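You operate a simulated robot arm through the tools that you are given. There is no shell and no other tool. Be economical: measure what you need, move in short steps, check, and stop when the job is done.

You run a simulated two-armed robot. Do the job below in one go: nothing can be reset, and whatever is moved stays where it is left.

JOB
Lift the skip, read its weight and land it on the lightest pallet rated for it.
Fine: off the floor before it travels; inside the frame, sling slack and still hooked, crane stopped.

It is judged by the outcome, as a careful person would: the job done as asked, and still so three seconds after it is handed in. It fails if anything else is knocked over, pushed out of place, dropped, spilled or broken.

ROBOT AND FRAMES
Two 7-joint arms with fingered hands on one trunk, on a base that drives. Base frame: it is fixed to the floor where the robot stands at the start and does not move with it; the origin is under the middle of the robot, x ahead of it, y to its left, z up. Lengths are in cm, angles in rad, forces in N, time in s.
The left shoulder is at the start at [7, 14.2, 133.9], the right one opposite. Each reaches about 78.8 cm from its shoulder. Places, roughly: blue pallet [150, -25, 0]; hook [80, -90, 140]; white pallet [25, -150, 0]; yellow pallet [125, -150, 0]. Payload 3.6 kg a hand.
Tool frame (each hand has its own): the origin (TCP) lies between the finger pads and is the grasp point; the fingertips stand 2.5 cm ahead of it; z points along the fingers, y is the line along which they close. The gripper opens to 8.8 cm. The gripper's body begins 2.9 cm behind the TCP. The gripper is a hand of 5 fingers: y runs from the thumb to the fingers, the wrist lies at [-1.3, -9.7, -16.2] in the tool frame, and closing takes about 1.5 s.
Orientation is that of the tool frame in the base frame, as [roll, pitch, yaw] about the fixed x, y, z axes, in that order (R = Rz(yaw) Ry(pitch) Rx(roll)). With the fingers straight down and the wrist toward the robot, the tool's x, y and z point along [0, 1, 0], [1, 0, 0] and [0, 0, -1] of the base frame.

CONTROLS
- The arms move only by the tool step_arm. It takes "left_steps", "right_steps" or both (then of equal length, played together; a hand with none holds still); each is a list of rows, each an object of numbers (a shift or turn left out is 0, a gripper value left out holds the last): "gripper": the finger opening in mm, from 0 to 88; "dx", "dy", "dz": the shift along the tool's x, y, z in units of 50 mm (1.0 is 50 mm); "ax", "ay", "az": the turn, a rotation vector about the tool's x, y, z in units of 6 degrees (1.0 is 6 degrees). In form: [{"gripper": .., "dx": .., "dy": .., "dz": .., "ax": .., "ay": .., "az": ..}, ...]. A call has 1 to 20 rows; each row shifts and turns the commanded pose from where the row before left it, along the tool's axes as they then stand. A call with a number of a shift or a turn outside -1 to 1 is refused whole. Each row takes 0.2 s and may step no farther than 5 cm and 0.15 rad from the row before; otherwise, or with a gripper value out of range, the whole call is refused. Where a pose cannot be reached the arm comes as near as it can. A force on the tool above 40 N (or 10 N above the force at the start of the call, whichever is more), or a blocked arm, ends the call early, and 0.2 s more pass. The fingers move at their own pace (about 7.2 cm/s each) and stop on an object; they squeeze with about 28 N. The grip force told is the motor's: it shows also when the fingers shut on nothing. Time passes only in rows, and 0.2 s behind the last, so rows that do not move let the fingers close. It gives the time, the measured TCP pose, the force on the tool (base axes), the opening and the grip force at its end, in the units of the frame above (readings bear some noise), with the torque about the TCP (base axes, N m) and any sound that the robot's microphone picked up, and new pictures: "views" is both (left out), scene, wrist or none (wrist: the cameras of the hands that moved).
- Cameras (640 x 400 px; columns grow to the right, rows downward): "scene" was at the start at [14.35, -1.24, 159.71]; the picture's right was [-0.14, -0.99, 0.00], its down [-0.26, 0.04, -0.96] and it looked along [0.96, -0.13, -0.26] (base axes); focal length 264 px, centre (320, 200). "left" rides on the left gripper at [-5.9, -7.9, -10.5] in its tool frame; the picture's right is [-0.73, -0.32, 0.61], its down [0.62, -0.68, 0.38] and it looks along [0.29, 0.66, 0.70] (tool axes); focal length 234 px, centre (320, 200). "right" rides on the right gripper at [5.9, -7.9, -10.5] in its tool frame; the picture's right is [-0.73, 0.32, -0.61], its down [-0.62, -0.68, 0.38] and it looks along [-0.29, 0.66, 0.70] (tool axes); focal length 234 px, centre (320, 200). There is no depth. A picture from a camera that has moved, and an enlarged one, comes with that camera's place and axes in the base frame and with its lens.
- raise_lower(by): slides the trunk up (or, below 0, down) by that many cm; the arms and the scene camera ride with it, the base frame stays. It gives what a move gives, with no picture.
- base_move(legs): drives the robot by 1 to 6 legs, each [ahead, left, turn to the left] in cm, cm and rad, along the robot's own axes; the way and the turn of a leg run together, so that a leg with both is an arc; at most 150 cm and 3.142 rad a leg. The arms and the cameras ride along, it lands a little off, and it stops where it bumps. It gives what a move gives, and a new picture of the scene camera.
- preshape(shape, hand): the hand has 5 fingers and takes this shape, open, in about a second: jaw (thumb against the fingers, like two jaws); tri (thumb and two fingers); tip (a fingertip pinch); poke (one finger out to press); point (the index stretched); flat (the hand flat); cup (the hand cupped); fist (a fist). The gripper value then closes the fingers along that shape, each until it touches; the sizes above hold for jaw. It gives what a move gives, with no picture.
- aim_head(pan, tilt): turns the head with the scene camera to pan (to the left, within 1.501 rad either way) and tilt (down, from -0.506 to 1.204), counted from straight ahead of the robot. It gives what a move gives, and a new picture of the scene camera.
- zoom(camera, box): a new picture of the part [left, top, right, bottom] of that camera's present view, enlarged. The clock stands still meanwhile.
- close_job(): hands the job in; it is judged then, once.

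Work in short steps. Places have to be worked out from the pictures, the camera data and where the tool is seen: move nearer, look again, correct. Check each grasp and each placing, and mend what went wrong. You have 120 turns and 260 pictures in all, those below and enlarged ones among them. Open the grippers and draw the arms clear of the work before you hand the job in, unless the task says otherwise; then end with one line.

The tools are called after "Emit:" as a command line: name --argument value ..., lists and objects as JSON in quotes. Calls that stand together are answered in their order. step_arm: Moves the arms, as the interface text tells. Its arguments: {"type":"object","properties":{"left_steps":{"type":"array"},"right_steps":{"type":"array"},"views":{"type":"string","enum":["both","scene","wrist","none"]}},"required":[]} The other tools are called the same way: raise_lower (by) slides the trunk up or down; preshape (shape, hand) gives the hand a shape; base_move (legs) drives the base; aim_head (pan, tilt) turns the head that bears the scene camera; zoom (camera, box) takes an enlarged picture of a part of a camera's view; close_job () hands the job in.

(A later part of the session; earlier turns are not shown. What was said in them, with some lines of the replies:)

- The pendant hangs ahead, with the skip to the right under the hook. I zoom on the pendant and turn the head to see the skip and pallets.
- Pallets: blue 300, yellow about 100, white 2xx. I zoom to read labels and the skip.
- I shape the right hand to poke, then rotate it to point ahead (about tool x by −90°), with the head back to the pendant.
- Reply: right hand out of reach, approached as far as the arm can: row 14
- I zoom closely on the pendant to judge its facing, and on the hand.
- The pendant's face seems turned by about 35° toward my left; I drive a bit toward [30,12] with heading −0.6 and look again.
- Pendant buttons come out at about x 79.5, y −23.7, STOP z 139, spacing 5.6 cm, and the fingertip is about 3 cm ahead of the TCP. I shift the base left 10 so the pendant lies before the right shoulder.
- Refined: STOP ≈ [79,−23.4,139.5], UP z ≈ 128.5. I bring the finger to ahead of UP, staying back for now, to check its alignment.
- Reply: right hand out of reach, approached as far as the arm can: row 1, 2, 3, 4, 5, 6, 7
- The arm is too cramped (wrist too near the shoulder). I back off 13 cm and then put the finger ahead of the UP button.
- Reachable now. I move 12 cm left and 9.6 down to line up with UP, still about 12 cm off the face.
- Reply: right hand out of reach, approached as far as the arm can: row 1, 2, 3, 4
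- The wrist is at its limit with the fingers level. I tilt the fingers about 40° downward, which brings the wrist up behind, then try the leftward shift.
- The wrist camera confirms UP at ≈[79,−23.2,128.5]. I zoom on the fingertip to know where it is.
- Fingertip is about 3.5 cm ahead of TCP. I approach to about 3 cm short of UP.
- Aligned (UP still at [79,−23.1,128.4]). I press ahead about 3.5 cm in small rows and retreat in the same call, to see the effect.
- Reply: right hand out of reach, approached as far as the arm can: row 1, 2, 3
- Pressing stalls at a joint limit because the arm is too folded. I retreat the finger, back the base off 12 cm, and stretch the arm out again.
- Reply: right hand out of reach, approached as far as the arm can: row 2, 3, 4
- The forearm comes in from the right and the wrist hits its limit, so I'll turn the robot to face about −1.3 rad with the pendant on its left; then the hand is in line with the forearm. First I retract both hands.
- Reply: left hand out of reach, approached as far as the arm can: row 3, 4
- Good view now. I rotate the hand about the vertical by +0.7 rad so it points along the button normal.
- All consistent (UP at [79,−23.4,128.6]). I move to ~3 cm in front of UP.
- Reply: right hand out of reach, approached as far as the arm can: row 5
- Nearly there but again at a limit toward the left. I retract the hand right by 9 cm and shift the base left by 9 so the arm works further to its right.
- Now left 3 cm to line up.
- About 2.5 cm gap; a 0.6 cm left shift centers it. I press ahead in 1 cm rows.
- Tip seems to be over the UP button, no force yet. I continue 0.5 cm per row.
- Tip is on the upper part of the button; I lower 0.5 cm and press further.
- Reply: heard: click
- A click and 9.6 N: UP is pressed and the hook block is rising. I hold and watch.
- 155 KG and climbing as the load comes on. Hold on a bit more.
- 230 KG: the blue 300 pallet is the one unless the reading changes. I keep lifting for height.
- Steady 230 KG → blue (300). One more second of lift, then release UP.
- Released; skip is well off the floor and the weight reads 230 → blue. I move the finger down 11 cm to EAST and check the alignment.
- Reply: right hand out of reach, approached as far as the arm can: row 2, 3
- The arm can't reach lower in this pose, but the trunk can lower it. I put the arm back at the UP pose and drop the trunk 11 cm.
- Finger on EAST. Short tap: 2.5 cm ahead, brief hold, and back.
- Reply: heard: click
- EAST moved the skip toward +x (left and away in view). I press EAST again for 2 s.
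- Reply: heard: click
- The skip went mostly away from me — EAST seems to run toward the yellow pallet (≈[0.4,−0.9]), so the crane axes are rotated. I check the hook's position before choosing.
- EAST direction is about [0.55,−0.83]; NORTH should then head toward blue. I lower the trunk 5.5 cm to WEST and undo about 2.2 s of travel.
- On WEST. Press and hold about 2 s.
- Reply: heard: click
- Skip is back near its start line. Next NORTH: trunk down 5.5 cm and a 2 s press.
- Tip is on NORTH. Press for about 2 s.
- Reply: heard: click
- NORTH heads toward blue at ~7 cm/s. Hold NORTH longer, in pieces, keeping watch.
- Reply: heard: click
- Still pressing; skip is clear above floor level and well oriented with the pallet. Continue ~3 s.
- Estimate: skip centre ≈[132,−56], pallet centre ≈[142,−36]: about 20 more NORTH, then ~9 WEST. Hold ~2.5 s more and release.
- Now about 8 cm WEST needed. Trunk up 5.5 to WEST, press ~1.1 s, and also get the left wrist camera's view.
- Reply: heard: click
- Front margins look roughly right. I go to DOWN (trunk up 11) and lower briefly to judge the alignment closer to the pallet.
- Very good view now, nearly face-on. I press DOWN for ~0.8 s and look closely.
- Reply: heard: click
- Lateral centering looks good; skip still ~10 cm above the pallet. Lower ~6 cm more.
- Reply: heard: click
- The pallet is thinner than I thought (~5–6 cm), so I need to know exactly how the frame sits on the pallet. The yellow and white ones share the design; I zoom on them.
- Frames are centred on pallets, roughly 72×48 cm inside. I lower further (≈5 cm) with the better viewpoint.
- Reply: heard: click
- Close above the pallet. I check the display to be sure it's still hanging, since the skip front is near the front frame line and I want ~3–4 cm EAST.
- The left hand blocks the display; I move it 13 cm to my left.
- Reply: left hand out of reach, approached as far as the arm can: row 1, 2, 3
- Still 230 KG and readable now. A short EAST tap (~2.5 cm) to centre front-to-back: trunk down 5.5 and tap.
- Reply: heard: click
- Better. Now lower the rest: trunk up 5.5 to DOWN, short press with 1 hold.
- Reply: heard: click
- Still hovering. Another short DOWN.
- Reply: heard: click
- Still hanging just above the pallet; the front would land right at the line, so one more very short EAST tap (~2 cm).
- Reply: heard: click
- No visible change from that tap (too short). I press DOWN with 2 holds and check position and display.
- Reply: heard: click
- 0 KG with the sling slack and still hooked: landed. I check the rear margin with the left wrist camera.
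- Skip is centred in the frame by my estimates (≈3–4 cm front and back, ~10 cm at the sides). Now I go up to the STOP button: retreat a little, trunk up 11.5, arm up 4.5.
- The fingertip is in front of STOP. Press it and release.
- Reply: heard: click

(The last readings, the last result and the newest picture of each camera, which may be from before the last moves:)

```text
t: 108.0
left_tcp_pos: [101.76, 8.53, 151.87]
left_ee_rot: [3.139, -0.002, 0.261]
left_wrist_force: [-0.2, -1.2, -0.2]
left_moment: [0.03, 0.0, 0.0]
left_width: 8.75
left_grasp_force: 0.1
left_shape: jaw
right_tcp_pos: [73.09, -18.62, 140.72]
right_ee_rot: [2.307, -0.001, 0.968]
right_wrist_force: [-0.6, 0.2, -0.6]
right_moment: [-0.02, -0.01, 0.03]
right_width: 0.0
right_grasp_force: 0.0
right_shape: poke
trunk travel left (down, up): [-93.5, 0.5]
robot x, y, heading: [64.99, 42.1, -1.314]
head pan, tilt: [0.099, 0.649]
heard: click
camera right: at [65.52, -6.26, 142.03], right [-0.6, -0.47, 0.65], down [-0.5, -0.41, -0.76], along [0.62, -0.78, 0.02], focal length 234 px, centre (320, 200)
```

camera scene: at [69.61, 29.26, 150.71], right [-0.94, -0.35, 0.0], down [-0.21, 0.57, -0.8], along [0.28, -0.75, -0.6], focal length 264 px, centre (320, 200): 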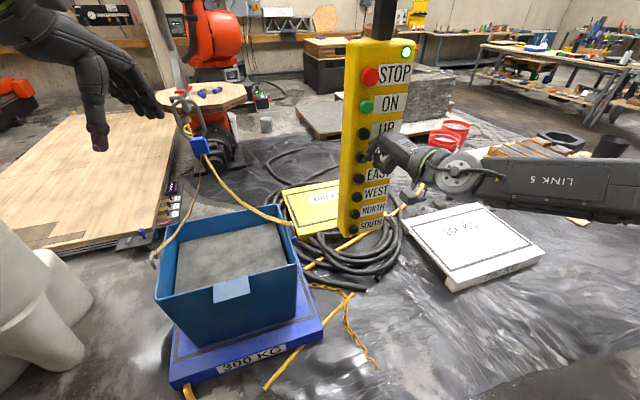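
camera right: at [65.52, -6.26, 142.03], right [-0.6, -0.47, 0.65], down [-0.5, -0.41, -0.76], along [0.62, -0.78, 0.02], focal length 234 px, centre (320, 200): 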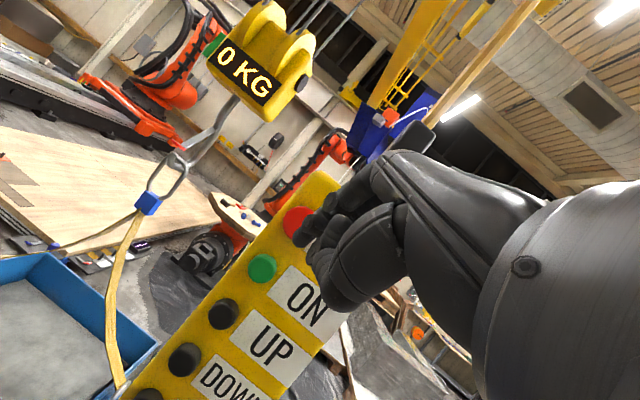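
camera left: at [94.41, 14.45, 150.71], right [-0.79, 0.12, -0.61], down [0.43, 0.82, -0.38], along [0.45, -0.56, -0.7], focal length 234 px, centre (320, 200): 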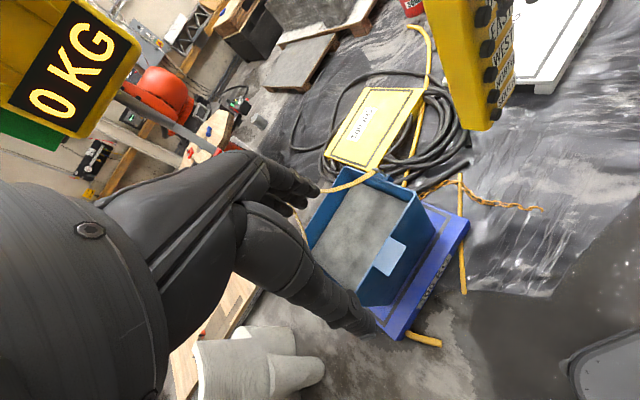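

STOP clicked. I draw the right hand clear (back and to the right) and open it, then look over the final scene.

Emit:
step_arm --right_steps '[{"dy": -0.5, "dz": -0.55, "dx": -0.2}, {"dx": -0.9}, {"dx": -0.9}]' --views "none"

Emit:
preshape --hand "right" --shape "jaw"

Emit:
base_move --legs '[[-20, 0, 0]]'

Emit:
aim_head --pan 0.4 --tilt 0.4

```text
t: 108.8
left_tcp_pos: [102.1, 8.04, 151.71]
left_ee_rot: [-3.142, -0.001, 0.261]
left_wrist_force: [-0.4, -0.5, 0.9]
left_moment: [0.03, 0.0, 0.0]
left_width: 8.75
left_grasp_force: 0.0
left_shape: jaw
right_tcp_pos: [64.44, -25.15, 140.53]
right_ee_rot: [2.311, 0.0, 0.968]
right_wrist_force: [0.0, -0.2, -0.7]
right_moment: [-0.02, 0.0, -0.01]
right_width: 0.0
right_grasp_force: 0.1
right_shape: poke
trunk travel left (down, up): [-93.5, 0.5]
robot x, y, heading: [65.16, 42.18, -1.312]
head pan, tilt: [0.099, 0.649]
```

```text
t: 109.7
left_tcp_pos: [102.02, 8.37, 151.71]
left_ee_rot: [-3.141, 0.001, 0.259]
left_wrist_force: [-0.1, -0.3, -0.3]
left_moment: [0.01, 0.01, 0.0]
left_width: 8.75
left_grasp_force: 0.0
left_shape: jaw
right_tcp_pos: [64.53, -24.85, 140.66]
right_ee_rot: [2.311, 0.001, 0.965]
right_wrist_force: [0.0, 0.6, -0.3]
right_moment: [-0.01, 0.0, 0.0]
right_width: 8.77
right_grasp_force: 0.1
right_shape: jaw
trunk travel left (down, up): [-93.5, 0.5]
robot x, y, heading: [65.17, 42.07, -1.316]
head pan, tilt: [0.099, 0.649]
```

```text
t: 111.3
left_tcp_pos: [97.04, 26.97, 151.48]
left_ee_rot: [-3.138, -0.001, 0.264]
left_wrist_force: [1.0, -0.3, 0.4]
left_moment: [0.03, 0.0, -0.01]
left_width: 8.77
left_grasp_force: 0.0
left_shape: jaw
right_tcp_pos: [59.61, -6.16, 140.44]
right_ee_rot: [2.313, -0.002, 0.969]
right_wrist_force: [0.3, -0.3, 0.2]
right_moment: [0.01, 0.02, 0.02]
right_width: 8.76
right_grasp_force: 0.0
right_shape: jaw
trunk travel left (down, up): [-93.5, 0.5]
robot x, y, heading: [60.43, 61.16, -1.307]
head pan, tilt: [0.099, 0.649]
camera scene: at [64.6, 47.95, 162.14], right [-0.94, -0.35, 0.0], down [-0.21, 0.57, -0.79], along [0.28, -0.74, -0.61], focal length 264 px, centre (320, 200)
```

scene: 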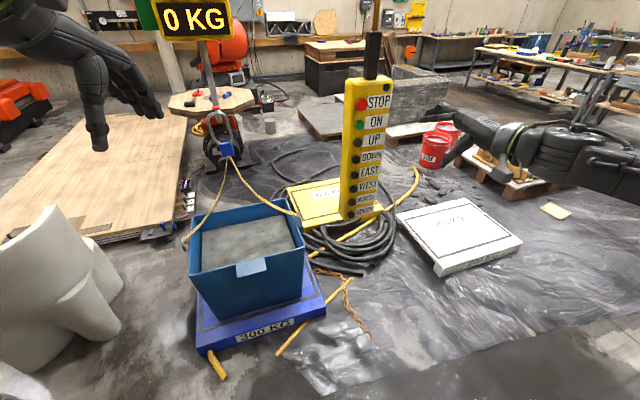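

```text
t: 112.1
left_tcp_pos: [96.99, 27.62, 151.78]
left_ee_rot: [-3.141, 0.0, 0.261]
left_wrist_force: [-0.3, 0.5, -0.7]
left_moment: [-0.01, 0.01, -0.01]
left_width: 8.77
left_grasp_force: 0.1
left_shape: jaw
right_tcp_pos: [59.56, -5.65, 140.63]
right_ee_rot: [2.311, 0.002, 0.966]
right_wrist_force: [-0.6, 0.4, 0.5]
right_moment: [-0.04, 0.01, 0.0]
right_width: 8.77
right_grasp_force: 0.0
right_shape: jaw
trunk travel left (down, up): [-93.5, 0.5]
robot x, y, heading: [60.03, 61.47, -1.308]
head pan, tilt: [0.4, 0.4]
camera scene: at [67.07, 49.35, 164.45], right [-0.79, -0.61, 0.0], down [-0.24, 0.31, -0.92], along [0.56, -0.73, -0.39], focal length 264 px, centre (320, 200)
```

scene: 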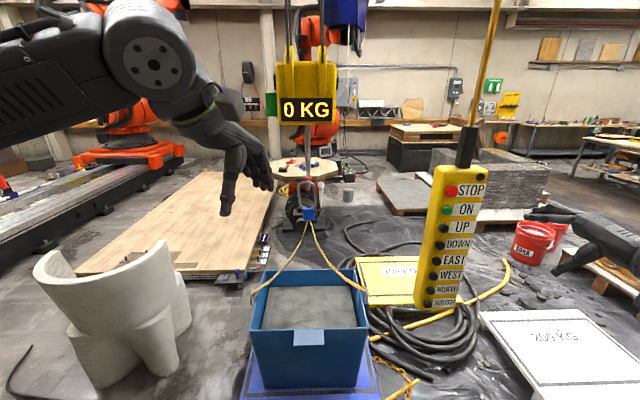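

Light is out: crane stopped, sling slack and hooked. For certainty I drive to the side to check the rear frame line.

Emit:
base_move --legs '[[0, -60, 0], [60, 0, 0]]'

Emit:
aim_head --pan 1.05 --tilt 0.6

```text
t: 118.4
left_tcp_pos: [54.54, -45.93, 151.77]
left_ee_rot: [3.139, 0.0, 0.259]
left_wrist_force: [0.5, -0.2, 0.0]
left_moment: [-0.02, 0.0, 0.01]
left_width: 8.76
left_grasp_force: 0.1
left_shape: jaw
right_tcp_pos: [16.98, -78.95, 140.7]
right_ee_rot: [2.311, 0.001, 0.968]
right_wrist_force: [-0.1, 0.1, 0.0]
right_moment: [-0.02, 0.0, -0.01]
right_width: 8.81
right_grasp_force: 0.0
right_shape: jaw
trunk travel left (down, up): [-93.5, 0.5]
robot x, y, heading: [17.75, -12.05, -1.308]
head pan, tilt: [0.4, 0.4]
camera scene: at [24.69, -23.94, 164.48], right [-0.79, -0.61, 0.0], down [-0.24, 0.31, -0.92], along [0.56, -0.73, -0.39], focal length 264 px, centre (320, 200)
```

scene: 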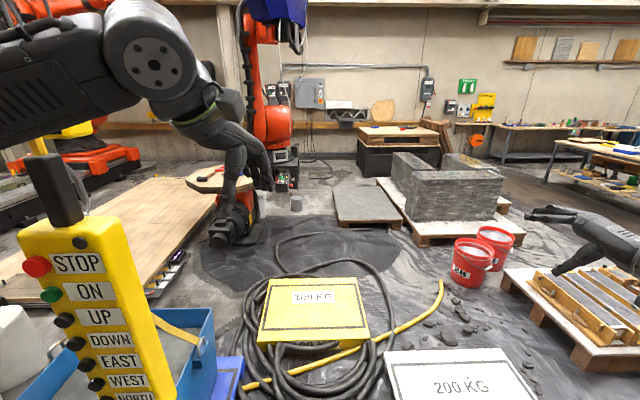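

```text
t: 119.5
left_tcp_pos: [54.59, -45.98, 151.69]
left_ee_rot: [-3.141, 0.001, 0.259]
left_wrist_force: [0.0, 0.5, 0.3]
left_moment: [0.03, -0.04, -0.03]
left_width: 8.77
left_grasp_force: 0.1
left_shape: jaw
right_tcp_pos: [16.98, -79.08, 140.64]
right_ee_rot: [2.311, 0.0, 0.967]
right_wrist_force: [-0.4, -0.8, 0.2]
right_moment: [0.02, 0.02, 0.02]
right_width: 8.79
right_grasp_force: 0.1
right_shape: jaw
trunk travel left (down, up): [-93.5, 0.5]
robot x, y, heading: [17.59, -12.1, -1.313]
head pan, tilt: [1.051, 0.6]
camera scene: at [27.61, -19.15, 162.63], right [-0.26, -0.97, 0.0], down [-0.55, 0.15, -0.83], along [0.8, -0.21, -0.56], focal length 264 px, centre (320, 200)
```

scene: 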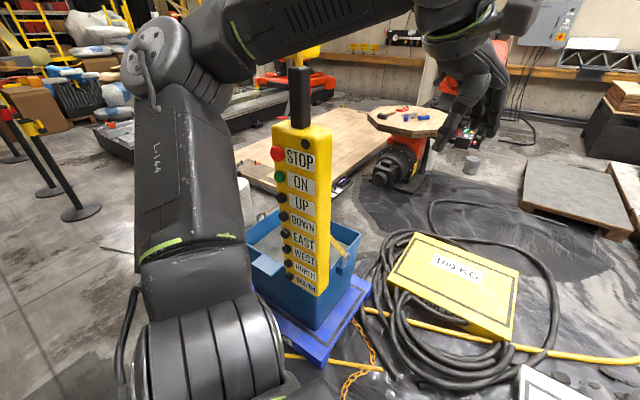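

The side view shows the right margin strip; I zoom in on it.

Emit:
zoom --camera "scene" --box '[240, 220, 400, 380]'

```text
2.50 times, centred on (320, 300) of scene
camera zoom: at [27.61, -19.15, 162.63], right [-0.26, -0.97, 0.0], down [-0.55, 0.15, -0.83], along [0.8, -0.21, -0.56], focal length 659 px, centre (320, -50)
```

zoom: 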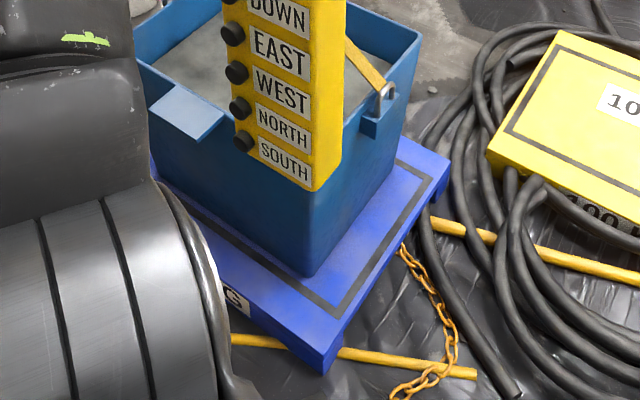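

I need a closer look at the rear corner.

Emit:
zoom --camera "scene" --box '[305, 260, 365, 320]'

Emit:
zoom --camera "scene" --box '[300, 300, 360, 370]'

```text
6.67 times, centred on (335, 290) of scene
camera zoom: at [27.61, -19.15, 162.63], right [-0.26, -0.97, 0.0], down [-0.55, 0.15, -0.83], along [0.8, -0.21, -0.56], focal length 1758 px, centre (220, -400)
```

zoom: 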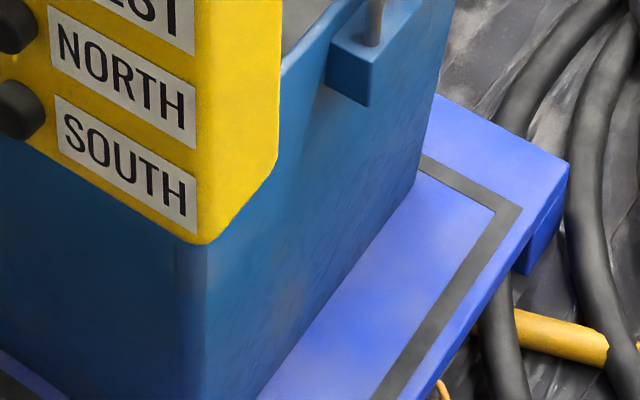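

```text
5.71 times, centred on (330, 335) of scene
camera zoom: at [27.61, -19.15, 162.63], right [-0.26, -0.97, 0.0], down [-0.55, 0.15, -0.83], along [0.8, -0.21, -0.56], focal length 1507 px, centre (263, -571)
```

zoom: 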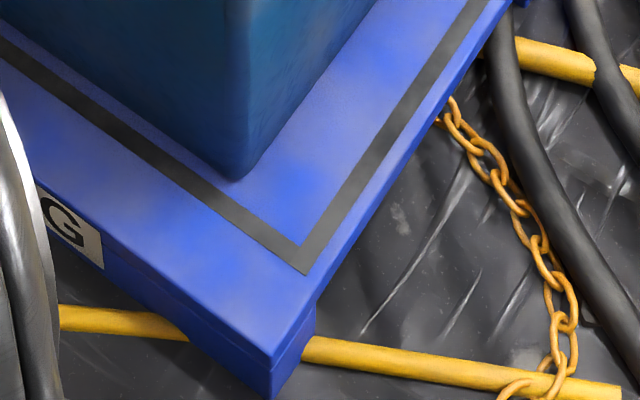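

The close-ups show the skip inside the black frame, with about 1–2 cm to spare at the front and back on this side. It reads 0 KG, the sling is slack and hooked, the crane's light is out, and both hands are open and clear. I hand the job in.

Emit:
close_job

```text
The job is handed in.
```

The skip weighed 230 KG, so I landed it on the blue 300 KG pallet, the lightest one rated for it. It sits inside the frame, with about 1–2 cm to spare front and back at the corners I could see up close. The sling is slack and still hooked, and the crane is stopped.
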